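You operate a simulated robot arm through the tools that you are given. There is no shell and no other tool. Be economical: measure what you need, move in short steps, check, and stop when the job is done.

Carry out the task below with a simulated robot arm. There is one attempt and no reset: what you move stays moved.

## Task
Brew a pot of mild coffee with the purple pack.
Fine: switch the coffee maker on, press brew once and wait for the green light.

It is judged by the outcome, as a careful person would: the job done as asked, and still so three seconds after it is handed in. It fails if anything else is knocked over, pushed out of place, dropped, spilled or broken.

## Robot
A 7-joint arm with a two-finger parallel gripper, fixed in place. Base frame: the origin is at the foot of the arm, x ahead of it, y to its left, z up. Lengths are in m, angles in degrees, forces in N, time in s.
With the tool pointing down near the work surface it reaches from about 0.22 to 0.58 m from the base axis. Its first joint turns from -66.0 to 66.0 degrees. Payload 2.5 kg.
Tool frame: the origin (TCP) lies between the finger pads and is the grasp point; the fingertips stand 0.023 m ahead of it; z points along the fingers, y is the line along which they close. The gripper opens to 0.094 m. The fingers are 0.038 m wide and 0.01 m thick; the gripper's body (0.054 by 0.096 m) begins 0.039 m behind the TCP.
Orientation is that of the tool frame in the base frame, as a unit quaternion [x, y, z, w]. With the fingers straight down and closing along the base's y, the tool's x points along the base's -x, its y along +y and its z along -z.

## Interface
- The arm moves only by the tool nudge_tool. Its argument "commands" is a list of rows, each an object of numbers (a shift or turn left out is 0, a gripper value left out holds the last): "dx", "dy", "dz": the shift along the tool's x, y, z in m; "wx", "wy", "wz": the turn, a rotation vector about the tool's x, y, z in rad; "jaw": the closure, from 0 (fully open) to 1 (shut). In form: [{"dx": .., "dy": .., "dz": .., "wx": .., "wy": .., "wz": .., "jaw": ..}, ...]. A call has 1 to 12 rows; each row is the pose to reach, as a shift and turn from the pose commanded when the call began, along the tool's axes at that moment. Each row takes 0.2 s and may step no farther than 0.05 m and 8.6 degrees from the row before; otherwise, or with a gripper value out of range, the whole call is refused. A pose out of reach is approached as far as the arm can. The call stops where the force on the tool passes 70 N (or 10 N more than at its start, if that is more) or the arm is blocked; 0.2 s more then pass. Each finger travels about 0.108 m/s and halts on what it meets, pressing with about 33 N; the grip force reading is that of the motor and also rises with nothing between the fingers. The clock runs only during rows and for 0.2 s after the last one: add rows that repeat a pose to give the fingers time. The reply holds the time, the measured pose of the TCP, the force on the tool along the base axes, the opening and the grip force, in the units named above and with some noise, with the torque about the TCP (base axes, N m) and any sound that the robot's microphone picked up.
- Cameras (640 x 400 px; columns grow to the right, rows downward): "scene" is fixed at [0.1105, -0.3956, 0.5575]; the picture's right is [0.89, -0.45, 0.00], its down [-0.20, -0.40, -0.89] and it looks along [0.40, 0.80, -0.45] (base axes); focal length 250 px, centre (320, 200). "wrist" rides on the gripper at [0.086, 0.016, -0.075] in the tool frame; the picture's right is [-0.18, 0.98, 0.00], its down [-0.58, -0.11, -0.81] and it looks along [-0.79, -0.15, 0.59] (tool axes); focal length 243 px, centre (320, 200). There is no depth. A picture from a camera that has moved, and an enlarged one, comes with that camera's place and axes in the base frame and with its lens.
- capture(camera): a new picture of that camera. The clock stands still meanwhile.
- close_up(camera, box): a new picture of the part [left, top, right, bottom] of that camera's present view, enlarged. The clock stands still meanwhile.
- finish_job(): hands the job in; it is judged then, once.

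Go step by step. Nothing tells you positions but the pictures and the camera data: compare them with the known pose of the tool, close in by small moves and look again before you grip or let go. The budget is 120 turns and 64 pictures, counting those below and the enlarged ones. Unless the task says otherwise, let go and move clear before handing in, and close with one line.

The tools are called after ">>>" as a command line: name --argument value ..., lists and objects as JSON in quotes. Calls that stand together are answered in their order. nudge_tool: Moves the arm, as the interface text tells. Its arguments: {"type":"object","properties":{"commands":{"type":"array"}},"required":["commands"]} The other tools are called the same way: capture (camera) takes a picture; close_up (camera, box) takes an enlarged picture of a part of a camera's view; finish_job () hands the job in.

At the start:

```text
t: 0.0
ee_pos: [0.3475, 0.0094, 0.4827]
tool_rot: [0.0, 1.0, 0.0, 0.0]
contact_force: [-0.3, 0.0, -1.0]
moment: [0.0, -0.01, 0.01]
opening: 0.094
finger_force: 0.1
```

scene: 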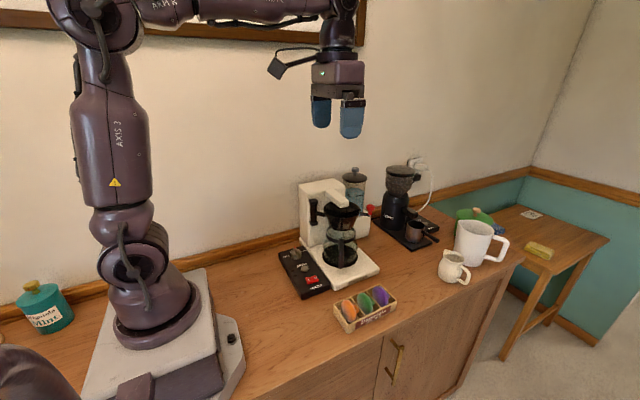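
wrist: 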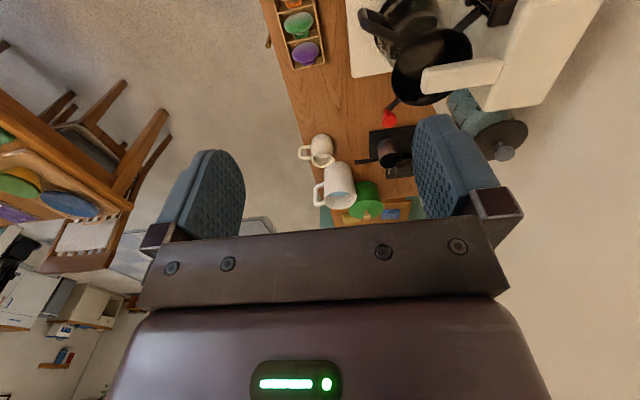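

I see the coffee maker with a control panel, a box with orange/green/purple packs, a grinder, mugs and a pitcher. I'll look at the details first.

>>> close_up --camera "scene" --box '[260, 160, 420, 340]'

>>> close_up --camera "scene" --box '[270, 235, 350, 305]'

>>> close_up --camera "wrist" --box '[240, 0, 560, 200]'

```text
2.22 times, centred on (340, 250) of scene
camera zoom: at [0.1105, -0.3956, 0.5575], right [0.89, -0.45, 0.0], down [-0.2, -0.4, -0.89], along [0.4, 0.8, -0.45], focal length 556 px, centre (276, 89)
```

zoom: 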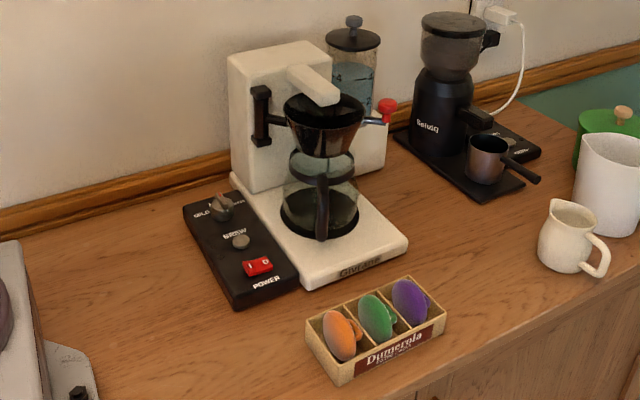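

```text
5.71 times, centred on (310, 270) of scene
camera zoom: at [0.1105, -0.3956, 0.5575], right [0.89, -0.45, 0.0], down [-0.2, -0.4, -0.89], along [0.4, 0.8, -0.45], focal length 1431 px, centre (377, -200)
```

zoom: 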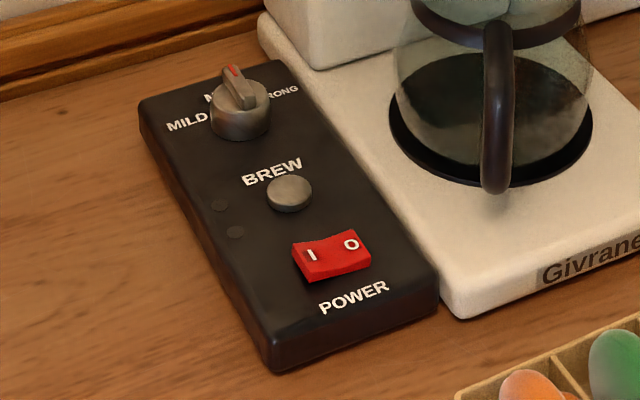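

```text
2.00 times, centred on (400, 100) of wrist
camera zoom: at [0.2613, 0.0269, 0.5588], right [0.18, 0.98, 0.0], down [0.58, -0.11, 0.81], along [0.79, -0.15, -0.59], focal length 485 px, centre (160, 400)
```

zoom: 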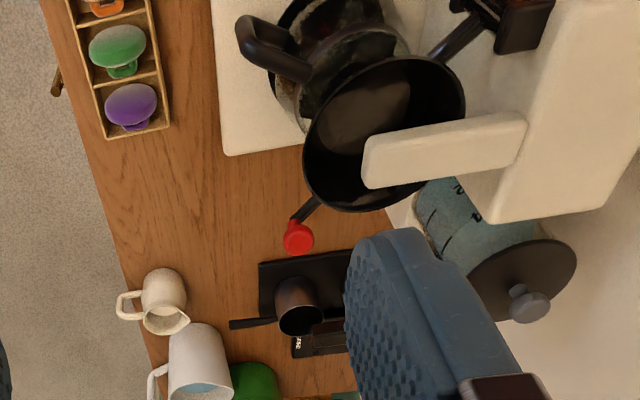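

The coffee maker has a power rocker, a brew button and a strength knob, and a funnel with a red-knobbed lever. I'll look closer at the funnel, the tank and the packs.

>>> close_up --camera "scene" --box '[295, 160, 385, 225]'

>>> close_up --camera "scene" --box '[325, 270, 405, 335]'

>>> close_up --camera "wrist" --box '[340, 0, 540, 160]'

>>> close_up --camera "scene" --box '[310, 195, 390, 275]'

```text
6.15 times, centred on (340, 192) of scene
camera zoom: at [0.1105, -0.3956, 0.5575], right [0.89, -0.45, 0.0], down [-0.2, -0.4, -0.89], along [0.4, 0.8, -0.45], focal length 1541 px, centre (197, 246)
```

zoom: 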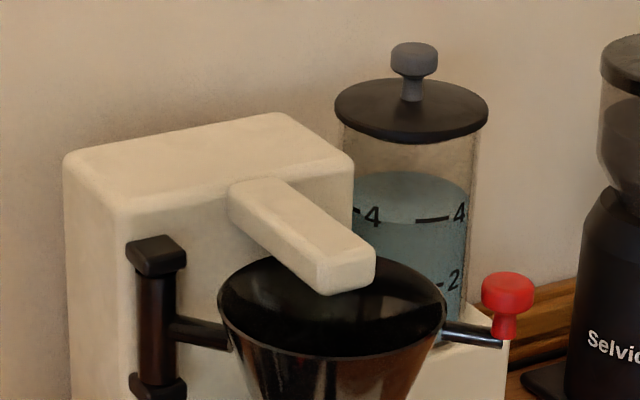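

```text
6.15 times, centred on (365, 302) of scene
camera zoom: at [0.1105, -0.3956, 0.5575], right [0.89, -0.45, 0.0], down [-0.2, -0.4, -0.89], along [0.4, 0.8, -0.45], focal length 1541 px, centre (43, -431)
```

zoom: 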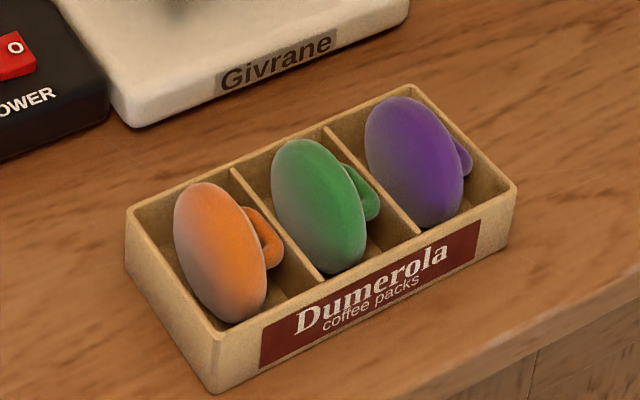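

```text
2.50 times, centred on (440, 80) of wrist
camera zoom: at [0.2613, 0.0269, 0.5588], right [0.18, 0.98, 0.0], down [0.58, -0.11, 0.81], along [0.79, -0.15, -0.59], focal length 606 px, centre (20, 500)
```

zoom: 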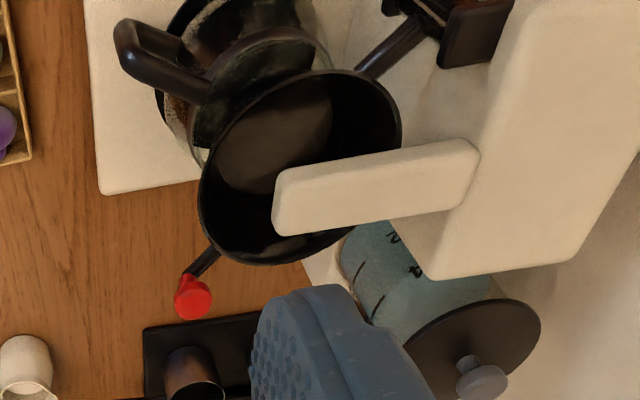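

```text
5.00 times, centred on (350, 235) of scene
camera zoom: at [0.1105, -0.3956, 0.5575], right [0.89, -0.45, 0.0], down [-0.2, -0.4, -0.89], along [0.4, 0.8, -0.45], focal length 1252 px, centre (170, 25)
```

zoom: 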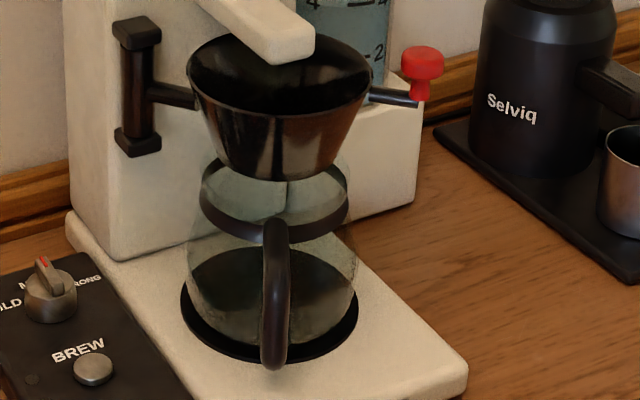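

I make the purple pack about (0.465, -0.042, 0.041). The funnel rim centre is about (0.457, 0.154, 0.20), hinged at about (0.39, 0.21), with the red knob at about (0.511, 0.091, 0.227). The funnel sits under the spout and should swing out by the red knob. I'll go above the knob while turning the gripper so its camera stays on the outer side.

>>> nudge_tool --commands '[{"dx": -0.014, "dy": 0.007, "dz": 0.006, "wz": -0.147}, {"dx": -0.028, "dy": 0.014, "dz": 0.012, "wz": -0.294}, {"dx": -0.042, "dy": 0.021, "dz": 0.018, "wz": -0.441}, {"dx": -0.056, "dy": 0.028, "dz": 0.024, "wz": -0.588}, {"dx": -0.07, "dy": 0.035, "dz": 0.03, "wz": -0.735}, {"dx": -0.084, "dy": 0.042, "dz": 0.036, "wz": -0.882}, {"dx": -0.098, "dy": 0.049, "dz": 0.042, "wz": -1.029}, {"dx": -0.112, "dy": 0.056, "dz": 0.048, "wz": -1.176}, {"dx": -0.126, "dy": 0.063, "dz": 0.054, "wz": -1.323}, {"dx": -0.14, "dy": 0.07, "dz": 0.06, "wz": -1.47}, {"dx": -0.154, "dy": 0.077, "dz": 0.066, "wz": -1.571}, {"dx": -0.1635, "dy": 0.0816, "dz": 0.083, "wz": -1.571}]'

```text
t: 2.6
ee_pos: [0.5123, 0.0927, 0.3992]
tool_rot: [0.708, -0.706, 0.0, -0.001]
contact_force: [0.5, 0.1, -0.7]
moment: [0.0, 0.01, -0.04]
opening: 0.0938
finger_force: 0.0
```

The turn worked. I'll turn the last 45° and partly close the jaw, then look.

>>> nudge_tool --commands '[{"wz": -0.14, "jaw": 0.42}, {"wz": -0.28}, {"wz": -0.42}, {"wz": -0.56}, {"wz": -0.7}, {"wz": -0.785}, {"wz": -0.785}]'

>>> capture --camera "wrist"

>>> capture --camera "scene"

```text
t: 4.2
ee_pos: [0.5103, 0.0923, 0.3997]
tool_rot: [0.924, -0.383, 0.001, 0.0]
contact_force: [-0.3, -0.8, 0.6]
moment: [0.0, 0.02, 0.0]
opening: 0.0545
finger_force: 0.0
```

```text
54 pictures are left
camera wrist: at [0.5608, 0.0202, 0.4758], right [-0.82, -0.57, 0.0], down [-0.34, 0.49, 0.81], along [-0.46, 0.66, -0.59], focal length 243 px, centre (320, 200)
```

wrist: 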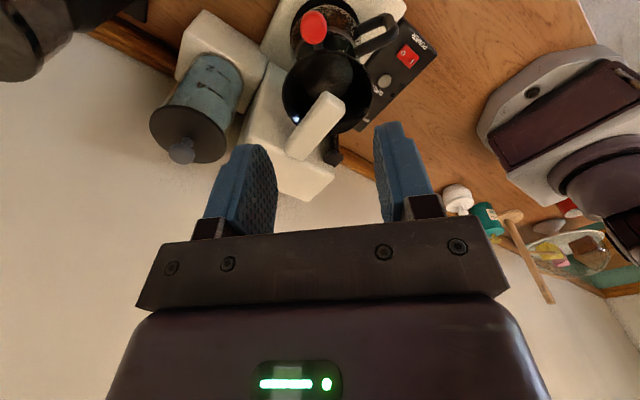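

```text
53 pictures are left
```

scene: 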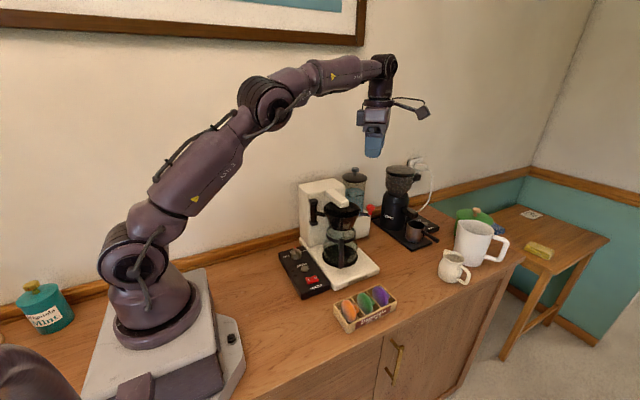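

The knob appears at about (0.515, 0.090). I'll descend around it with the fingers on the tangential sides.

>>> nudge_tool --commands '[{"dx": 0.004, "dy": -0.001, "dz": 0.04}, {"dx": 0.004, "dy": -0.001, "dz": 0.08}, {"dx": 0.004, "dy": -0.001, "dz": 0.11}, {"dx": 0.004, "dy": -0.001, "dz": 0.13}]'

>>> capture --camera "wrist"

>>> close_up --camera "scene" --box '[290, 130, 450, 230]'

```text
t: 5.2
ee_pos: [0.5147, 0.0901, 0.269]
tool_rot: [0.924, -0.383, 0.0, 0.0]
contact_force: [0.3, -0.6, -0.7]
moment: [-0.04, 0.01, -0.03]
opening: 0.0546
finger_force: 0.1
```

```text
52 pictures are left
camera wrist: at [0.5639, 0.0182, 0.3452], right [-0.82, -0.57, 0.0], down [-0.33, 0.49, 0.81], along [-0.46, 0.67, -0.59], focal length 243 px, centre (320, 200)
```

wrist: 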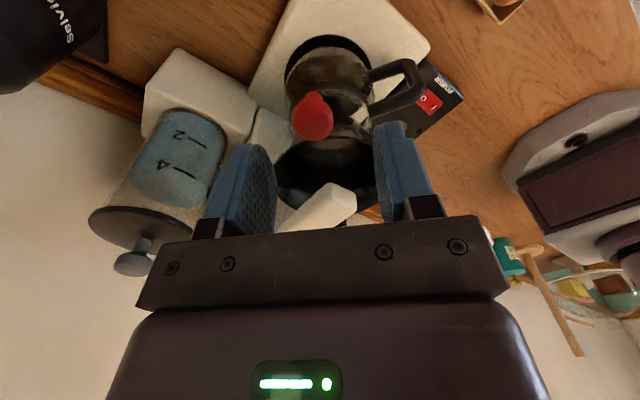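

```text
4.00 times, centred on (370, 180) of scene
camera zoom: at [0.1104, -0.3956, 0.5575], right [0.89, -0.45, 0.0], down [-0.2, -0.4, -0.89], along [0.4, 0.8, -0.45], focal length 1002 px, centre (120, 280)
```

zoom: 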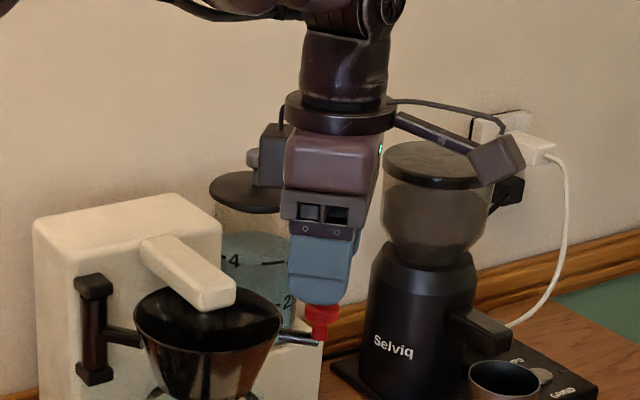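

The knob is nearly centred. I'll descend to it with a small correction and close.

>>> nudge_tool --commands '[{"dx": 0.003, "dy": -0.002, "dz": 0.02}, {"dx": 0.003, "dy": -0.002, "dz": 0.038}, {"dx": 0.003, "dy": -0.002, "dz": 0.038, "jaw": 0.85}, {"dx": 0.003, "dy": -0.002, "dz": 0.038, "jaw": 0.85}, {"dx": 0.003, "dy": -0.002, "dz": 0.038, "jaw": 0.85}]'

>>> capture --camera "wrist"

```text
t: 6.4
ee_pos: [0.5173, 0.0892, 0.2319]
tool_rot: [0.924, -0.383, 0.0, 0.0]
contact_force: [-0.2, 0.0, -1.4]
moment: [0.06, 0.03, -0.03]
opening: 0.0231
finger_force: 45.1
```

```text
50 pictures are left
camera wrist: at [0.5683, 0.0167, 0.3073], right [-0.82, -0.57, 0.0], down [-0.33, 0.49, 0.81], along [-0.46, 0.67, -0.59], focal length 243 px, centre (320, 200)
```

wrist: 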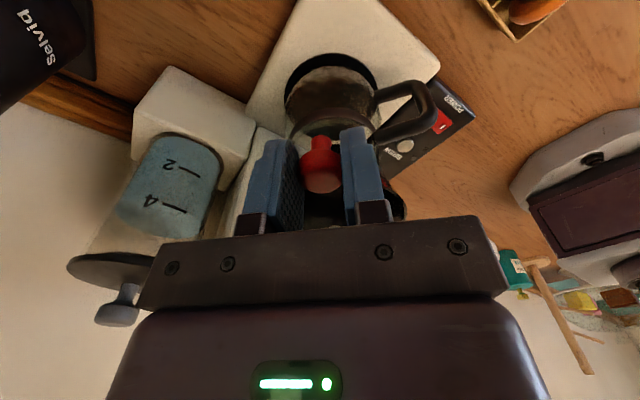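

The knob is held, at an opening of 23 mm. I'll swing it out along an arc around the hinge, a little first to feel the forces.

>>> nudge_tool --commands '[{"dx": -0.0002, "dy": 0.00875, "wz": 0.05}, {"dx": -0.0009, "dy": 0.0175, "wz": 0.1}, {"dx": -0.002, "dy": 0.0262, "wz": 0.15}, {"dx": -0.0035, "dy": 0.0348, "wz": 0.2}]'

>>> close_up --camera "scene" --box '[280, 150, 420, 280]'

```text
t: 7.4
ee_pos: [0.4912, 0.0683, 0.2316]
tool_rot: [0.881, -0.473, -0.002, 0.0]
contact_force: [-3.6, 6.7, -10.3]
moment: [-0.84, -0.54, 0.06]
opening: 0.0232
finger_force: 44.8
```

```text
3.08 times, centred on (350, 215) of scene
camera zoom: at [0.1105, -0.3956, 0.5575], right [0.89, -0.45, 0.0], down [-0.2, -0.4, -0.89], along [0.4, 0.8, -0.45], focal length 770 px, centre (228, 154)
```

zoom: 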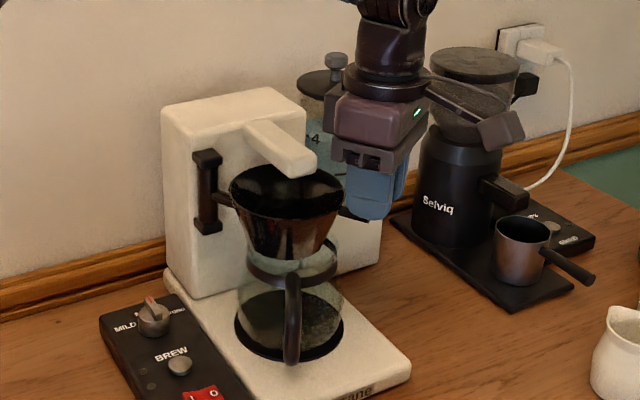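

The funnel is swinging out well, with a mild inward pull. I'll continue on a slightly tighter arc.

>>> nudge_tool --commands '[{"dx": -0.002, "dy": 0.0082, "wz": 0.05}, {"dx": -0.004, "dy": 0.0165, "wz": 0.1}, {"dx": -0.005, "dy": 0.0247, "wz": 0.15}, {"dx": -0.0065, "dy": 0.0328, "wz": 0.2}, {"dx": -0.008, "dy": 0.041, "wz": 0.25}, {"dx": -0.0105, "dy": 0.0488, "wz": 0.3}]'

```text
t: 8.8
ee_pos: [0.4452, 0.0479, 0.2314]
tool_rot: [0.8, -0.599, 0.0, 0.0]
contact_force: [-1.8, 0.4, -13.2]
moment: [-0.84, -0.16, 0.24]
opening: 0.023
finger_force: 45.3
```

The circle fit puts the hinge at about (0.403, 0.205) with radius 0.164. I'll continue the swing.

>>> nudge_tool --commands '[{"dx": -0.0003, "dy": 0.0098, "wz": 0.06}, {"dx": -0.0012, "dy": 0.0195, "wz": 0.12}, {"dx": -0.0026, "dy": 0.0292, "wz": 0.18}, {"dx": -0.0047, "dy": 0.0387, "wz": 0.24}, {"dx": -0.0073, "dy": 0.0482, "wz": 0.3}, {"dx": -0.0105, "dy": 0.0574, "wz": 0.36}, {"dx": -0.0142, "dy": 0.0665, "wz": 0.42}, {"dx": -0.0184, "dy": 0.0753, "wz": 0.48}, {"dx": -0.0232, "dy": 0.0838, "wz": 0.54}, {"dx": -0.0285, "dy": 0.092, "wz": 0.6}]'

>>> capture --camera "scene"

```text
t: 11.0
ee_pos: [0.3496, 0.0507, 0.2316]
tool_rot: [-0.587, 0.81, 0.0, -0.001]
contact_force: [2.2, 5.9, -12.5]
moment: [0.79, -0.25, 0.04]
opening: 0.023
finger_force: 45.0
```

```text
48 pictures are left
```

scene: 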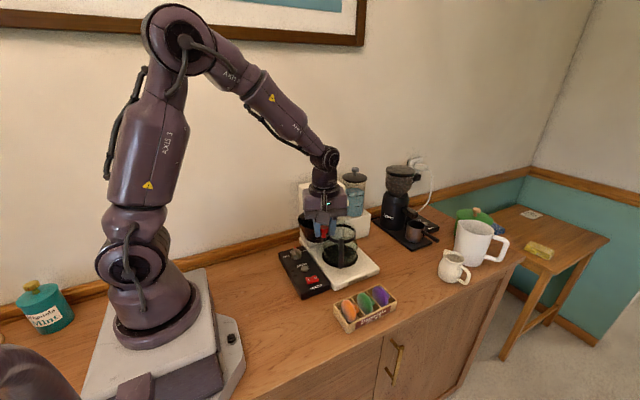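

It has swung about 64° so far. I'll take it a bit further for clearance from the spout, then release upward.

>>> nudge_tool --commands '[{"dx": -0.002, "dy": 0.0098, "wz": 0.06}, {"dx": -0.0035, "dy": 0.0195, "wz": 0.12}, {"dx": -0.0046, "dy": 0.0292, "wz": 0.18}, {"dx": -0.0067, "dy": 0.0387, "wz": 0.24}]'

```text
t: 12.0
ee_pos: [0.3133, 0.0668, 0.2319]
tool_rot: [-0.485, 0.875, 0.0, -0.003]
contact_force: [-15.5, -27.3, 11.3]
moment: [-0.37, 0.2, -0.01]
opening: 0.0235
finger_force: 44.9
```

The sideways force has risen, so this is far enough. I'll release and rise.

>>> nudge_tool --commands '[{"jaw": 0.5}, {"jaw": 0.4}, {"dz": -0.03, "jaw": 0.4}, {"dz": -0.07}, {"dz": -0.11}]'

>>> capture --camera "wrist"

>>> close_up --camera "scene" --box '[260, 160, 420, 320]'

```text
t: 13.2
ee_pos: [0.3157, 0.0695, 0.3439]
tool_rot: [-0.488, 0.873, 0.0, -0.001]
contact_force: [-0.5, 0.0, -0.3]
moment: [-0.03, -0.04, -0.02]
opening: 0.0562
finger_force: 0.0
```

```text
47 pictures are left
camera wrist: at [0.2556, 0.0057, 0.418], right [-0.74, 0.67, 0.0], down [0.4, 0.44, 0.81], along [0.54, 0.6, -0.59], focal length 243 px, centre (320, 200)
```

wrist: 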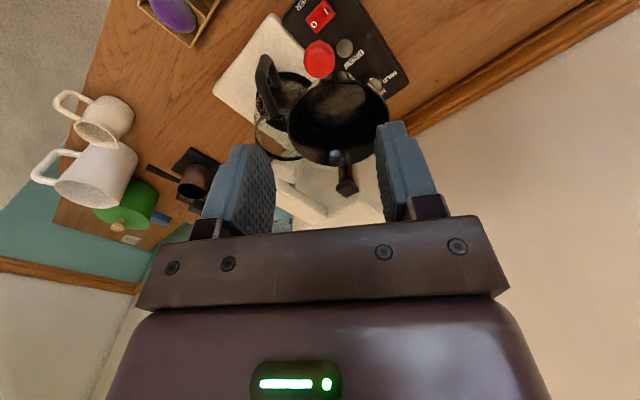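

```text
2.50 times, centred on (340, 240) of scene
camera zoom: at [0.1105, -0.3956, 0.5575], right [0.89, -0.45, 0.0], down [-0.2, -0.4, -0.89], along [0.4, 0.8, -0.45], focal length 626 px, centre (270, 100)
```

zoom: 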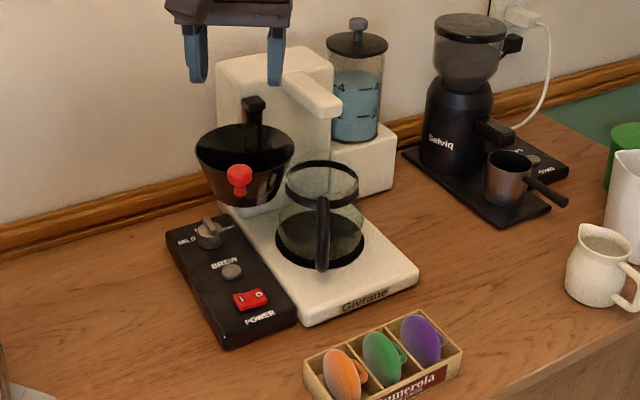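

The funnel is swung out clear of the spout. I'll check that the funnel and carafe are empty.

>>> close_up --camera "wrist" --box '[240, 20, 420, 170]'

>>> close_up --camera "scene" --box '[300, 195, 380, 275]'

```text
2.67 times, centred on (330, 95) of wrist
camera zoom: at [0.2556, 0.0057, 0.418], right [-0.74, 0.67, 0.0], down [0.4, 0.44, 0.81], along [0.54, 0.6, -0.59], focal length 647 px, centre (293, 480)
```

zoom: 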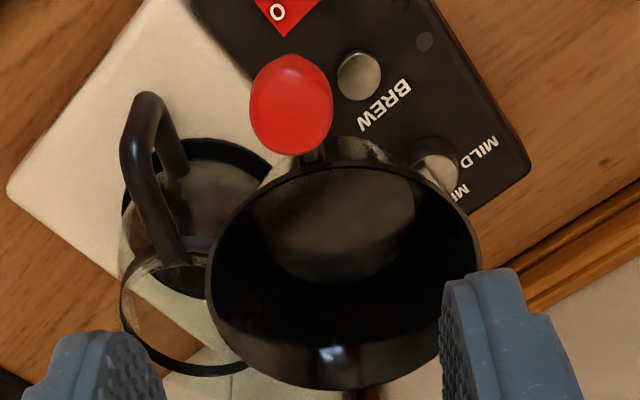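

```text
5.00 times, centred on (340, 235) of scene
camera zoom: at [0.1105, -0.3956, 0.5575], right [0.89, -0.45, 0.0], down [-0.2, -0.4, -0.89], along [0.4, 0.8, -0.45], focal length 1252 px, centre (220, 25)
```

zoom: 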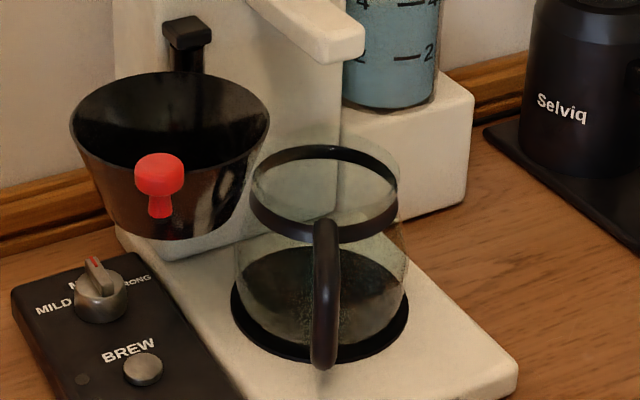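

The funnel is empty, with its centre at about (0.348, 0.139, 0.20), and the carafe looks empty too. Next I'll move over toward the packs and look closely at the purple one.

>>> nudge_tool --commands '[{"dx": 0.0052, "dy": -0.044, "wz": -0.1, "jaw": 0.0}, {"dx": 0.0104, "dy": -0.088, "wz": -0.2}, {"dx": 0.0156, "dy": -0.132, "wz": -0.3}, {"dx": 0.0209, "dy": -0.176, "wz": -0.4}, {"dx": 0.0209, "dy": -0.176, "dz": 0.048, "wz": -0.5}, {"dx": 0.0209, "dy": -0.176, "dz": 0.096, "wz": -0.551}, {"dx": 0.0209, "dy": -0.176, "dz": 0.144, "wz": -0.551}]'

>>> capture --camera "wrist"

>>> close_up --camera "scene" --box '[330, 250, 430, 330]'

```text
t: 14.8
ee_pos: [0.453, -0.0414, 0.1978]
tool_rot: [-0.706, 0.708, 0.0, 0.0]
contact_force: [-0.1, -0.1, -0.2]
moment: [0.0, 0.0, 0.01]
opening: 0.0941
finger_force: 0.0
```

```text
43 pictures are left
camera wrist: at [0.4364, -0.1272, 0.2735], right [-0.98, 0.19, 0.0], down [0.11, 0.58, 0.81], along [0.15, 0.79, -0.59], focal length 243 px, centre (320, 200)
```

wrist: 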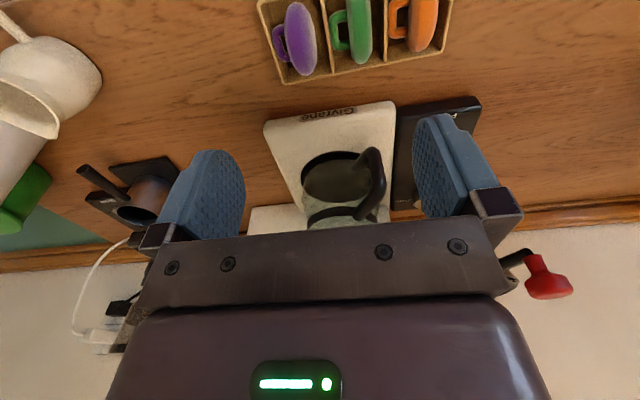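

```text
5.00 times, centred on (380, 290) of scene
camera zoom: at [0.1104, -0.3956, 0.5575], right [0.89, -0.45, 0.0], down [-0.2, -0.4, -0.89], along [0.4, 0.8, -0.45], focal length 1252 px, centre (20, -250)
```

zoom: 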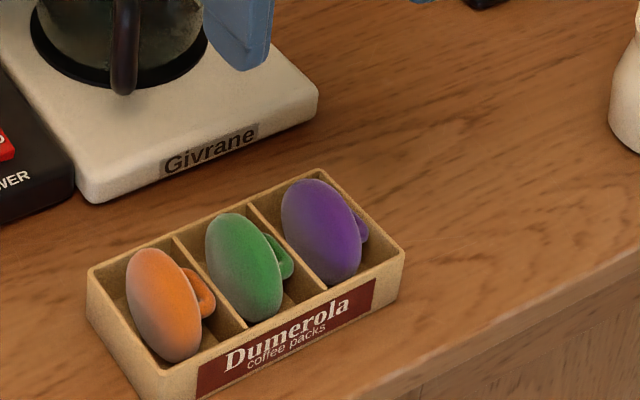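

The packs are discs standing on edge with a loop on the +x side. I'll zoom in on the purple one.

>>> close_up --camera "wrist" --box '[250, 0, 370, 90]'

```text
4.44 times, centred on (310, 45) of wrist
camera zoom: at [0.4364, -0.1272, 0.2735], right [-0.98, 0.19, 0.0], down [0.11, 0.58, 0.81], along [0.15, 0.79, -0.59], focal length 1078 px, centre (364, 889)
```

zoom: 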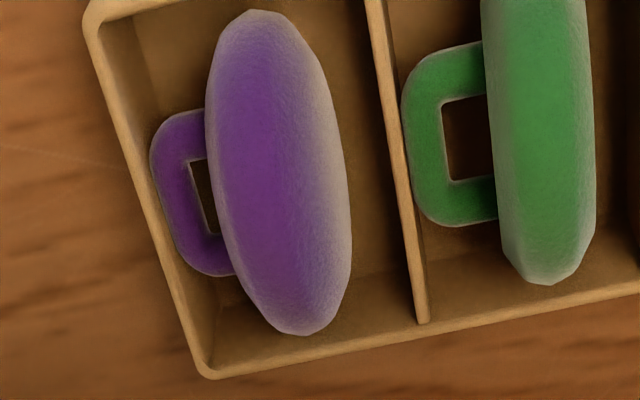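

The purple disc is centred at about (0.468, -0.046). It is roughly 24 mm thick in x and 53 mm across, and stands out above the low box. I'll descend partway with a narrowed jaw and look again.

>>> nudge_tool --commands '[{"dx": 0.0046, "dy": -0.015, "dz": 0.03, "jaw": 0.553}, {"dx": 0.0046, "dy": -0.015, "dz": 0.06}, {"dx": 0.0046, "dy": -0.015, "dz": 0.088}, {"dx": 0.0046, "dy": -0.015, "dz": 0.088}]'

>>> capture --camera "wrist"

>>> close_up --camera "scene" --box '[330, 230, 430, 330]'

```text
t: 15.8
ee_pos: [0.4682, -0.0477, 0.1102]
tool_rot: [-0.706, 0.708, -0.001, 0.001]
contact_force: [-0.3, 0.0, 0.1]
moment: [0.03, 0.02, -0.02]
opening: 0.0421
finger_force: 0.0
```

```text
40 pictures are left
camera wrist: at [0.4514, -0.1337, 0.1855], right [-0.98, 0.19, 0.0], down [0.11, 0.58, 0.81], along [0.15, 0.79, -0.59], focal length 243 px, centre (320, 200)
```

wrist: 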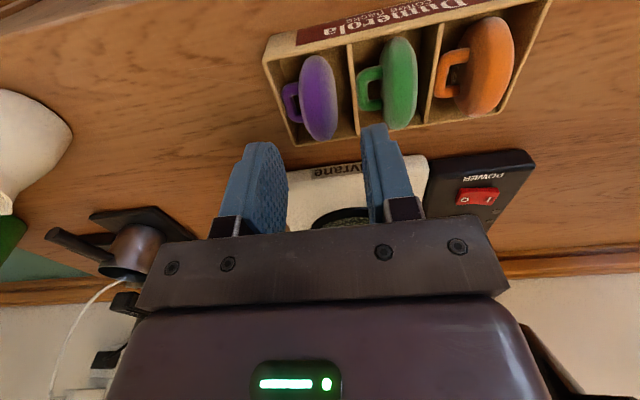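

```text
4.00 times, centred on (380, 280) of scene
camera zoom: at [0.1105, -0.3956, 0.5575], right [0.89, -0.45, 0.0], down [-0.2, -0.4, -0.89], along [0.4, 0.8, -0.45], focal length 1002 px, centre (80, -120)
```

zoom: 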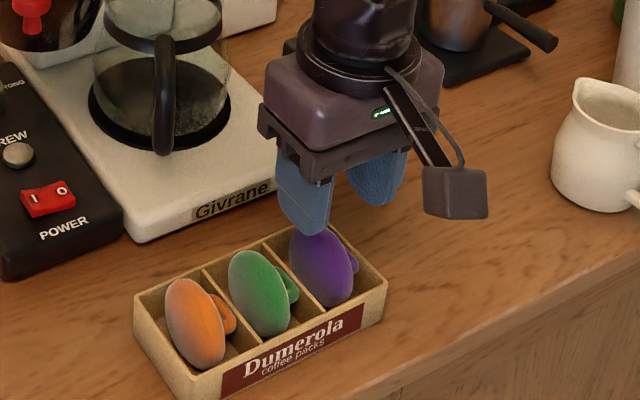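

The alignment holds. I'll descend so the tips reach about z 0.040 and grip.

>>> nudge_tool --commands '[{"dz": 0.025}, {"dz": 0.04}, {"dz": 0.047}, {"dz": 0.047}]'

>>> close_up --camera "wrist" --box '[180, 0, 500, 240]'

>>> close_up --camera "scene" --box '[330, 250, 430, 330]'

```text
t: 16.8
ee_pos: [0.4674, -0.0466, 0.0621]
tool_rot: [-0.706, 0.708, 0.0, 0.001]
contact_force: [-0.2, 0.0, 0.7]
moment: [-0.01, 0.0, 0.02]
opening: 0.042
finger_force: 0.1
```

```text
1.67 times, centred on (340, 120) of wrist
camera zoom: at [0.4511, -0.1325, 0.1381], right [-0.98, 0.19, 0.0], down [0.11, 0.58, 0.81], along [0.15, 0.79, -0.59], focal length 404 px, centre (287, 333)
```

zoom: 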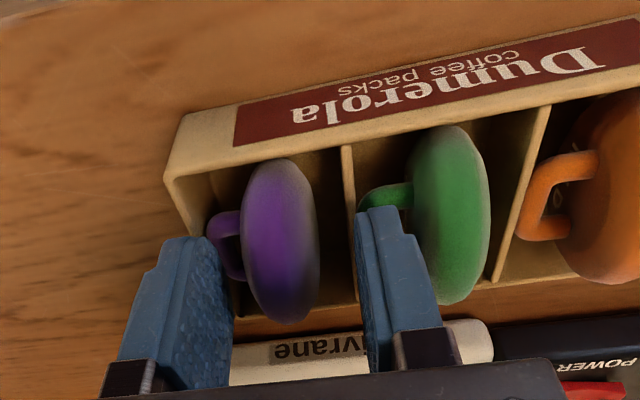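

```text
5.00 times, centred on (380, 290) of scene
camera zoom: at [0.1105, -0.3956, 0.5575], right [0.89, -0.45, 0.0], down [-0.2, -0.4, -0.89], along [0.4, 0.8, -0.45], focal length 1252 px, centre (20, -250)
```

zoom: 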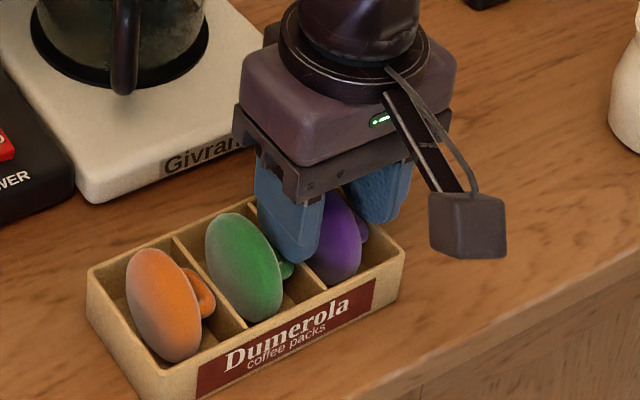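

The fingers straddle the disc. I'll shift 2 mm and close gently.

>>> nudge_tool --commands '[{"dy": -0.002}, {"dy": -0.002, "jaw": 0.65}, {"dy": -0.002, "jaw": 0.75}, {"dy": -0.002, "jaw": 0.85}, {"dy": -0.002, "jaw": 0.85}]'

>>> close_up --camera "wrist" --box '[180, 0, 500, 240]'

```text
t: 18.0
ee_pos: [0.4695, -0.0473, 0.0633]
tool_rot: [-0.706, 0.709, 0.0, -0.001]
contact_force: [-1.3, 0.5, 0.5]
moment: [-0.01, 0.04, 0.04]
opening: 0.0167
finger_force: 33.1
```

```text
1.67 times, centred on (340, 120) of wrist
camera zoom: at [0.4529, -0.1327, 0.1385], right [-0.98, 0.19, 0.0], down [0.11, 0.58, 0.81], along [0.15, 0.79, -0.59], focal length 404 px, centre (287, 333)
```

zoom: 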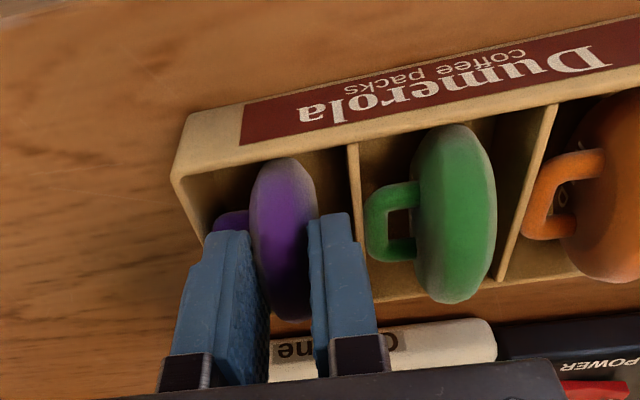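

It's gripped at 16.7 mm. I'll lift slowly and check.

>>> nudge_tool --commands '[{"dz": -0.005}, {"dz": -0.012}, {"dz": -0.025}, {"dz": -0.04}, {"dz": -0.06}, {"dz": -0.06}]'

>>> close_up --camera "wrist" --box '[180, 0, 500, 240]'

>>> close_up --camera "scene" --box '[330, 230, 430, 330]'

```text
t: 19.4
ee_pos: [0.4686, -0.047, 0.1223]
tool_rot: [-0.706, 0.709, 0.0, 0.0]
contact_force: [-0.5, -0.2, 0.3]
moment: [-0.02, 0.01, 0.02]
opening: 0.0139
finger_force: 0.1
```

```text
1.67 times, centred on (340, 120) of wrist
camera zoom: at [0.4526, -0.1332, 0.1985], right [-0.98, 0.19, 0.0], down [0.11, 0.58, 0.81], along [0.15, 0.79, -0.59], focal length 404 px, centre (287, 333)
```

zoom: 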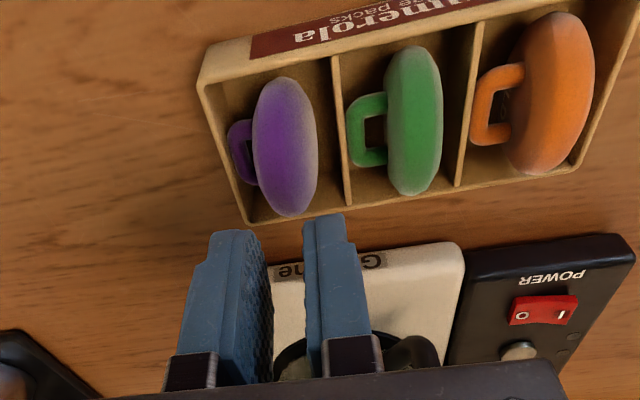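

```text
4.00 times, centred on (380, 280) of scene
camera zoom: at [0.1105, -0.3956, 0.5575], right [0.89, -0.45, 0.0], down [-0.2, -0.4, -0.89], along [0.4, 0.8, -0.45], focal length 1002 px, centre (80, -120)
```

zoom: 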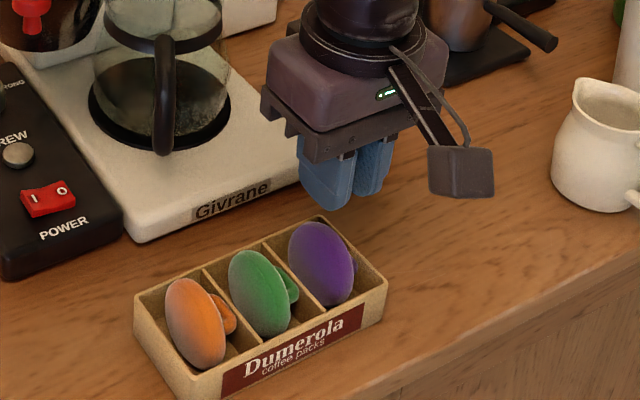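

The pack slipped out of the grip and is still upright in its slot. The fingertips are rounded and I was too high on its tapered edge. I'll re-centre at about (0.471, -0.040) with a narrower jaw and grip lower.

>>> nudge_tool --commands '[{"dx": -0.007, "dy": -0.0022, "dz": 0.0, "jaw": 0.638}, {"dx": -0.007, "dy": -0.0022, "dz": 0.03}, {"dx": -0.007, "dy": -0.0022, "dz": 0.05}, {"dx": -0.007, "dy": -0.0022, "dz": 0.056}]'

>>> close_up --camera "wrist" --box '[180, 0, 500, 240]'

```text
t: 20.4
ee_pos: [0.4727, -0.0401, 0.066]
tool_rot: [-0.706, 0.709, -0.001, 0.0]
contact_force: [0.1, -0.1, 0.2]
moment: [-0.01, -0.01, -0.01]
opening: 0.0339
finger_force: 0.1
```

```text
1.67 times, centred on (340, 120) of wrist
camera zoom: at [0.4559, -0.1257, 0.142], right [-0.98, 0.19, 0.0], down [0.11, 0.58, 0.81], along [0.15, 0.79, -0.59], focal length 404 px, centre (287, 333)
```

zoom: 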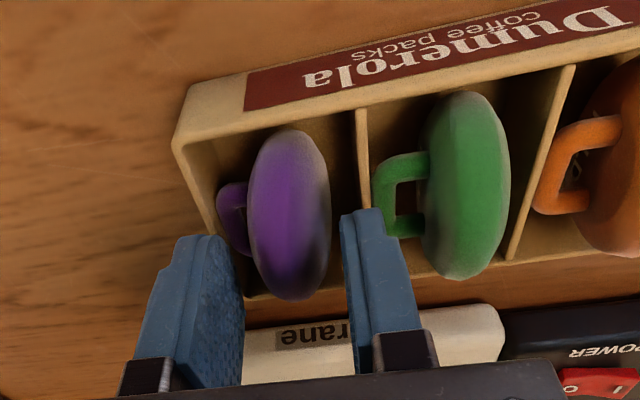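

It's well aligned. I'll lower in small steps and check the force.

>>> nudge_tool --commands '[{"dz": 0.003}, {"dz": 0.006}, {"dz": 0.009}, {"dz": 0.01}]'

>>> close_up --camera "wrist" --box '[180, 0, 500, 240]'

```text
t: 21.4
ee_pos: [0.4719, -0.0406, 0.0564]
tool_rot: [-0.706, 0.708, 0.0, 0.0]
contact_force: [-2.9, 0.3, 4.2]
moment: [0.02, 0.03, 0.01]
opening: 0.0338
finger_force: 0.0
```

```text
1.67 times, centred on (340, 120) of wrist
camera zoom: at [0.4557, -0.1256, 0.1328], right [-0.98, 0.19, 0.0], down [0.11, 0.58, 0.81], along [0.15, 0.79, -0.59], focal length 404 px, centre (287, 333)
```

zoom: 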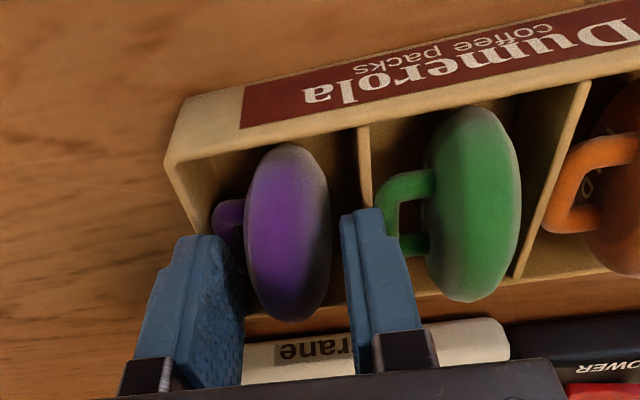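

There's a light contact, so the tip is at the loop. I'll close here.

>>> nudge_tool --commands '[{"dz": 0.0, "jaw": 0.75}, {"jaw": 0.85}, {"jaw": 0.95}, {"jaw": 0.95}]'

```text
t: 22.4
ee_pos: [0.4719, -0.0404, 0.0573]
tool_rot: [-0.706, 0.708, 0.0, -0.001]
contact_force: [-2.2, -0.6, 3.8]
moment: [-0.04, 0.14, 0.02]
opening: 0.0179
finger_force: 32.9
```

>>> nudge_tool --commands '[{"dz": -0.004}, {"dz": -0.008}, {"dz": -0.012}, {"dz": -0.016}, {"dz": -0.02}, {"dz": -0.025}, {"dz": -0.03}]'

>>> close_up --camera "wrist" --box '[180, 0, 500, 240]'

```text
t: 24.0
ee_pos: [0.471, -0.0392, 0.0861]
tool_rot: [-0.706, 0.708, -0.001, -0.001]
contact_force: [-0.6, 0.4, -1.3]
moment: [0.02, 0.02, 0.02]
opening: 0.0169
finger_force: 33.8
```

```text
1.67 times, centred on (340, 120) of wrist
camera zoom: at [0.455, -0.1252, 0.1625], right [-0.98, 0.19, 0.0], down [0.11, 0.58, 0.81], along [0.15, 0.79, -0.59], focal length 404 px, centre (287, 333)
```

zoom: 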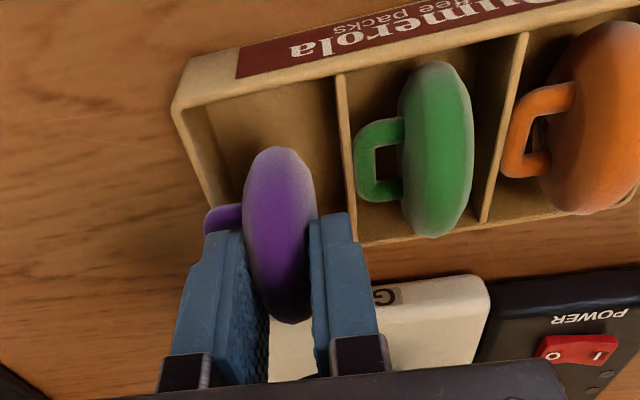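

The pack is lifted. The opening shrank slightly, so I'll hold still and check for creep.

>>> nudge_tool --commands '[{"jaw": 1.0}, {"jaw": 1.0}, {"jaw": 1.0}, {"jaw": 1.0}]'

>>> close_up --camera "wrist" --box '[180, 0, 500, 240]'

>>> close_up --camera "scene" --box '[330, 230, 430, 330]'

```text
t: 25.0
ee_pos: [0.4718, -0.0401, 0.086]
tool_rot: [-0.706, 0.708, 0.0, -0.001]
contact_force: [-0.7, -0.5, -0.8]
moment: [0.01, 0.01, -0.05]
opening: 0.0168
finger_force: 33.1
```

```text
1.67 times, centred on (340, 120) of wrist
camera zoom: at [0.4551, -0.1252, 0.1624], right [-0.98, 0.19, 0.0], down [0.11, 0.58, 0.81], along [0.15, 0.79, -0.59], focal length 404 px, centre (287, 333)
```

zoom: 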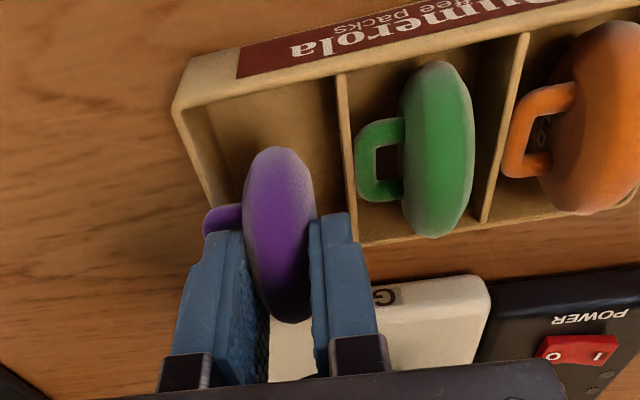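

```text
4.00 times, centred on (380, 280) of scene
camera zoom: at [0.1105, -0.3956, 0.5575], right [0.89, -0.45, 0.0], down [-0.2, -0.4, -0.89], along [0.4, 0.8, -0.45], focal length 1002 px, centre (80, -120)
```

zoom: 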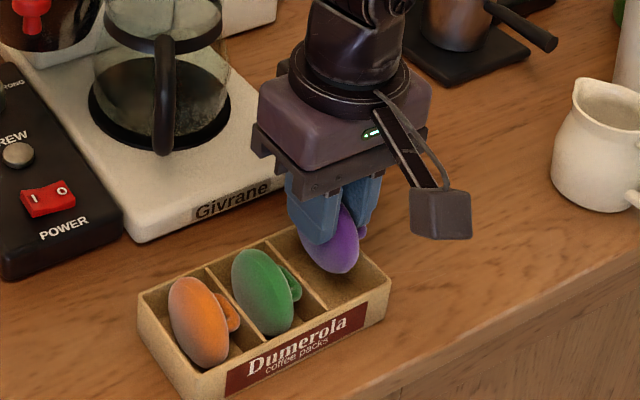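

The grip is stable. I'll raise the pack to z 0.31, then carry it over the funnel centre.

>>> nudge_tool --commands '[{"dz": -0.03}, {"dz": -0.07}, {"dz": -0.11}, {"dz": -0.15}, {"dz": -0.19}, {"dz": -0.224}, {"dx": -0.036, "dy": 0.025, "dz": -0.224}, {"dx": -0.072, "dy": 0.05, "dz": -0.224}, {"dx": -0.108, "dy": 0.075, "dz": -0.224}, {"dx": -0.144, "dy": 0.1, "dz": -0.224}, {"dx": -0.179, "dy": 0.124, "dz": -0.224}, {"dx": -0.179, "dy": 0.124, "dz": -0.224}]'

>>> capture --camera "wrist"

>>> close_up --camera "scene" --box '[250, 130, 410, 260]'

```text
t: 27.6
ee_pos: [0.3499, 0.1421, 0.3118]
tool_rot: [-0.706, 0.708, 0.0, 0.0]
contact_force: [-0.7, 0.4, -0.5]
moment: [-0.02, 0.0, 0.0]
opening: 0.0168
finger_force: 33.1
```

```text
28 pictures are left
camera wrist: at [0.3322, 0.056, 0.387], right [-0.98, 0.19, 0.0], down [0.11, 0.58, 0.81], along [0.15, 0.79, -0.59], focal length 243 px, centre (320, 200)
```

wrist: 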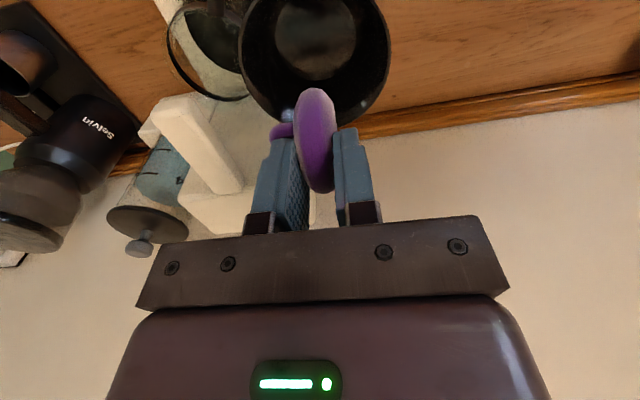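

```text
3.08 times, centred on (330, 195) of scene
camera zoom: at [0.1105, -0.3956, 0.5575], right [0.89, -0.45, 0.0], down [-0.2, -0.4, -0.89], along [0.4, 0.8, -0.45], focal length 770 px, centre (289, 215)
```

zoom: 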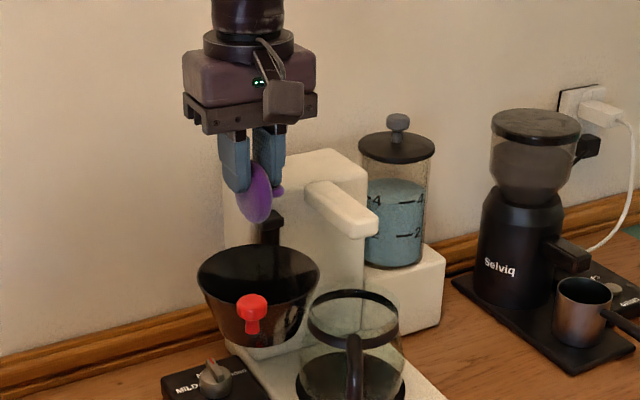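

It's aligned with the funnel at about (0.349, 0.136). I'll descend with the pack into it.

>>> nudge_tool --commands '[{"dx": 0.005, "dz": 0.025}, {"dx": 0.005, "dz": 0.05}, {"dx": 0.005, "dz": 0.07}, {"dx": 0.005, "dz": 0.085}, {"dx": 0.005, "dz": 0.097}, {"dx": 0.005, "dz": 0.105}]'

>>> capture --camera "wrist"

>>> close_up --camera "scene" --box '[260, 150, 400, 270]'

```text
t: 29.0
ee_pos: [0.3485, 0.1361, 0.2056]
tool_rot: [-0.706, 0.709, 0.0, 0.0]
contact_force: [0.4, -0.1, -0.2]
moment: [-0.02, -0.02, 0.0]
opening: 0.0167
finger_force: 33.5
```

```text
26 pictures are left
camera wrist: at [0.3318, 0.0505, 0.2813], right [-0.98, 0.19, 0.0], down [0.11, 0.58, 0.81], along [0.15, 0.79, -0.59], focal length 243 px, centre (320, 200)
```

wrist: 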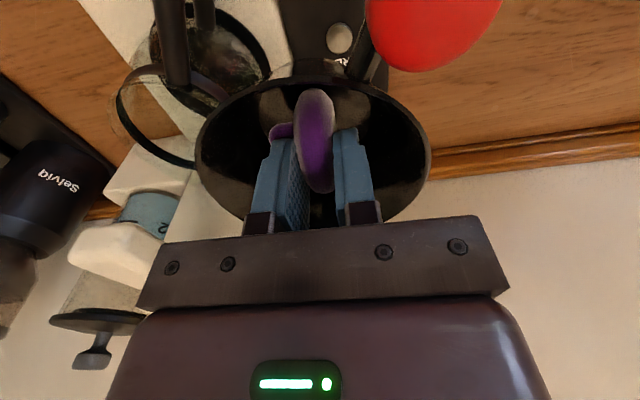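

```text
3.33 times, centred on (330, 210) of scene
camera zoom: at [0.1105, -0.3956, 0.5575], right [0.89, -0.45, 0.0], down [-0.2, -0.4, -0.89], along [0.4, 0.8, -0.45], focal length 835 px, centre (287, 167)
```

zoom: 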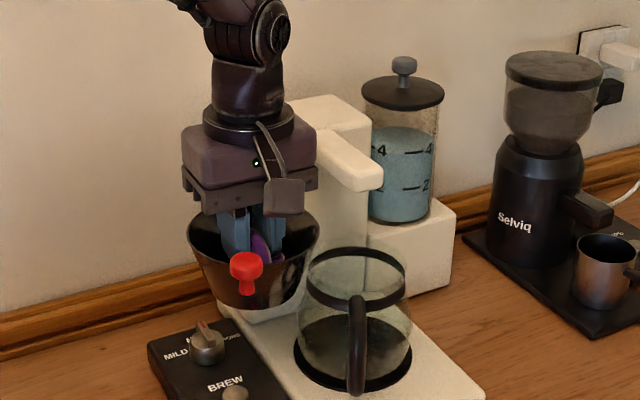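

The pack is inside the funnel with no contact yet. I'll go a little lower, release, and rise.

>>> nudge_tool --commands '[{"dz": 0.006}, {"dz": 0.012}, {"dz": 0.012, "jaw": 0.7}, {"dz": 0.012, "jaw": 0.62}, {"dz": 0.012, "jaw": 0.62}, {"dz": -0.02}, {"dz": -0.06}, {"dz": -0.1}]'

>>> capture --camera "wrist"

>>> close_up --camera "scene" --box '[260, 150, 400, 270]'

```text
t: 29.5
ee_pos: [0.3536, 0.1355, 0.2036]
tool_rot: [-0.705, 0.709, -0.006, 0.007]
contact_force: [-0.7, -1.1, 8.3]
moment: [-0.13, 0.07, -0.01]
opening: 0.017
finger_force: 32.8
stopped in row 2: the force on the tool passed its limit at 79 N (the readings are from after the stop); the commanded pose is now the measured one
```

```text
24 pictures are left
camera wrist: at [0.3351, 0.0494, 0.2797], right [-0.98, 0.19, -0.02], down [0.1, 0.58, 0.81], along [0.16, 0.79, -0.59], focal length 243 px, centre (320, 200)
```

wrist: 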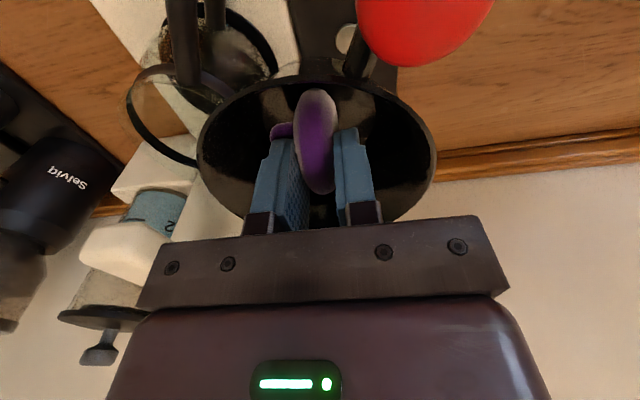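

```text
3.33 times, centred on (330, 210) of scene
camera zoom: at [0.1104, -0.3956, 0.5575], right [0.89, -0.45, 0.0], down [-0.2, -0.4, -0.89], along [0.4, 0.8, -0.45], focal length 835 px, centre (287, 167)
```

zoom: 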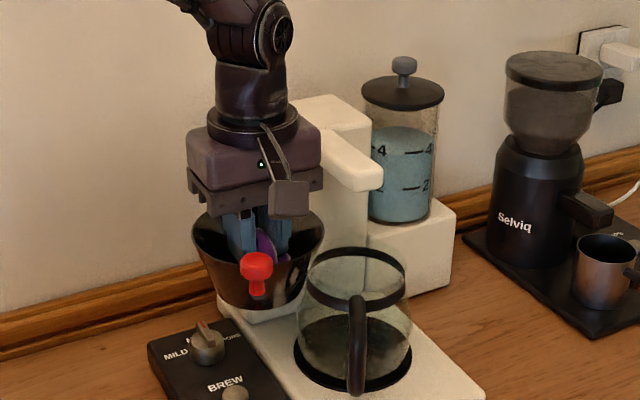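

The pack touched the funnel bottom, so I'll release it here and rise.

>>> nudge_tool --commands '[{"dz": -0.003, "jaw": 0.75}, {"dz": -0.003, "jaw": 0.6}, {"dz": -0.003, "jaw": 0.5}, {"dz": -0.01, "jaw": 0.45}, {"dz": -0.04}, {"dz": -0.08}, {"dz": -0.11}]'

>>> capture --camera "wrist"

>>> close_up --camera "scene" --box '[280, 190, 360, 260]'

```text
t: 31.1
ee_pos: [0.3507, 0.134, 0.3158]
tool_rot: [-0.705, 0.709, -0.006, 0.005]
contact_force: [0.0, -0.4, 0.3]
moment: [-0.04, -0.02, -0.01]
opening: 0.0517
finger_force: 0.1
```

```text
22 pictures are left
camera wrist: at [0.3334, 0.0487, 0.3906], right [-0.98, 0.19, -0.02], down [0.1, 0.58, 0.81], along [0.16, 0.79, -0.59], focal length 243 px, centre (320, 200)
```

wrist: 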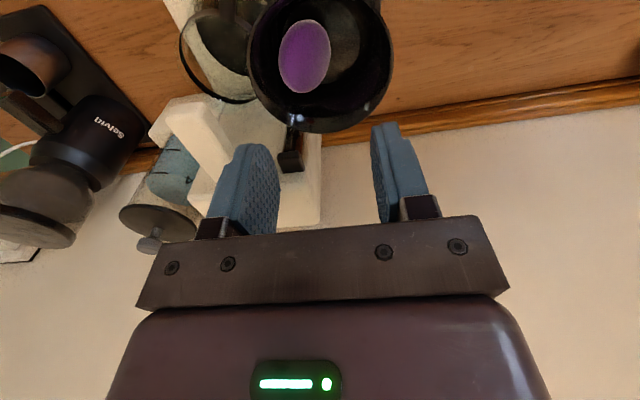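

```text
5.71 times, centred on (320, 225) of scene
camera zoom: at [0.1105, -0.3956, 0.5575], right [0.89, -0.45, 0.0], down [-0.2, -0.4, -0.89], along [0.4, 0.8, -0.45], focal length 1431 px, centre (320, 57)
```

zoom: 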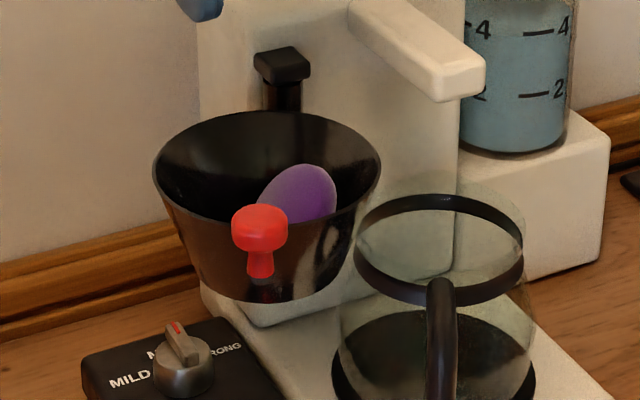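

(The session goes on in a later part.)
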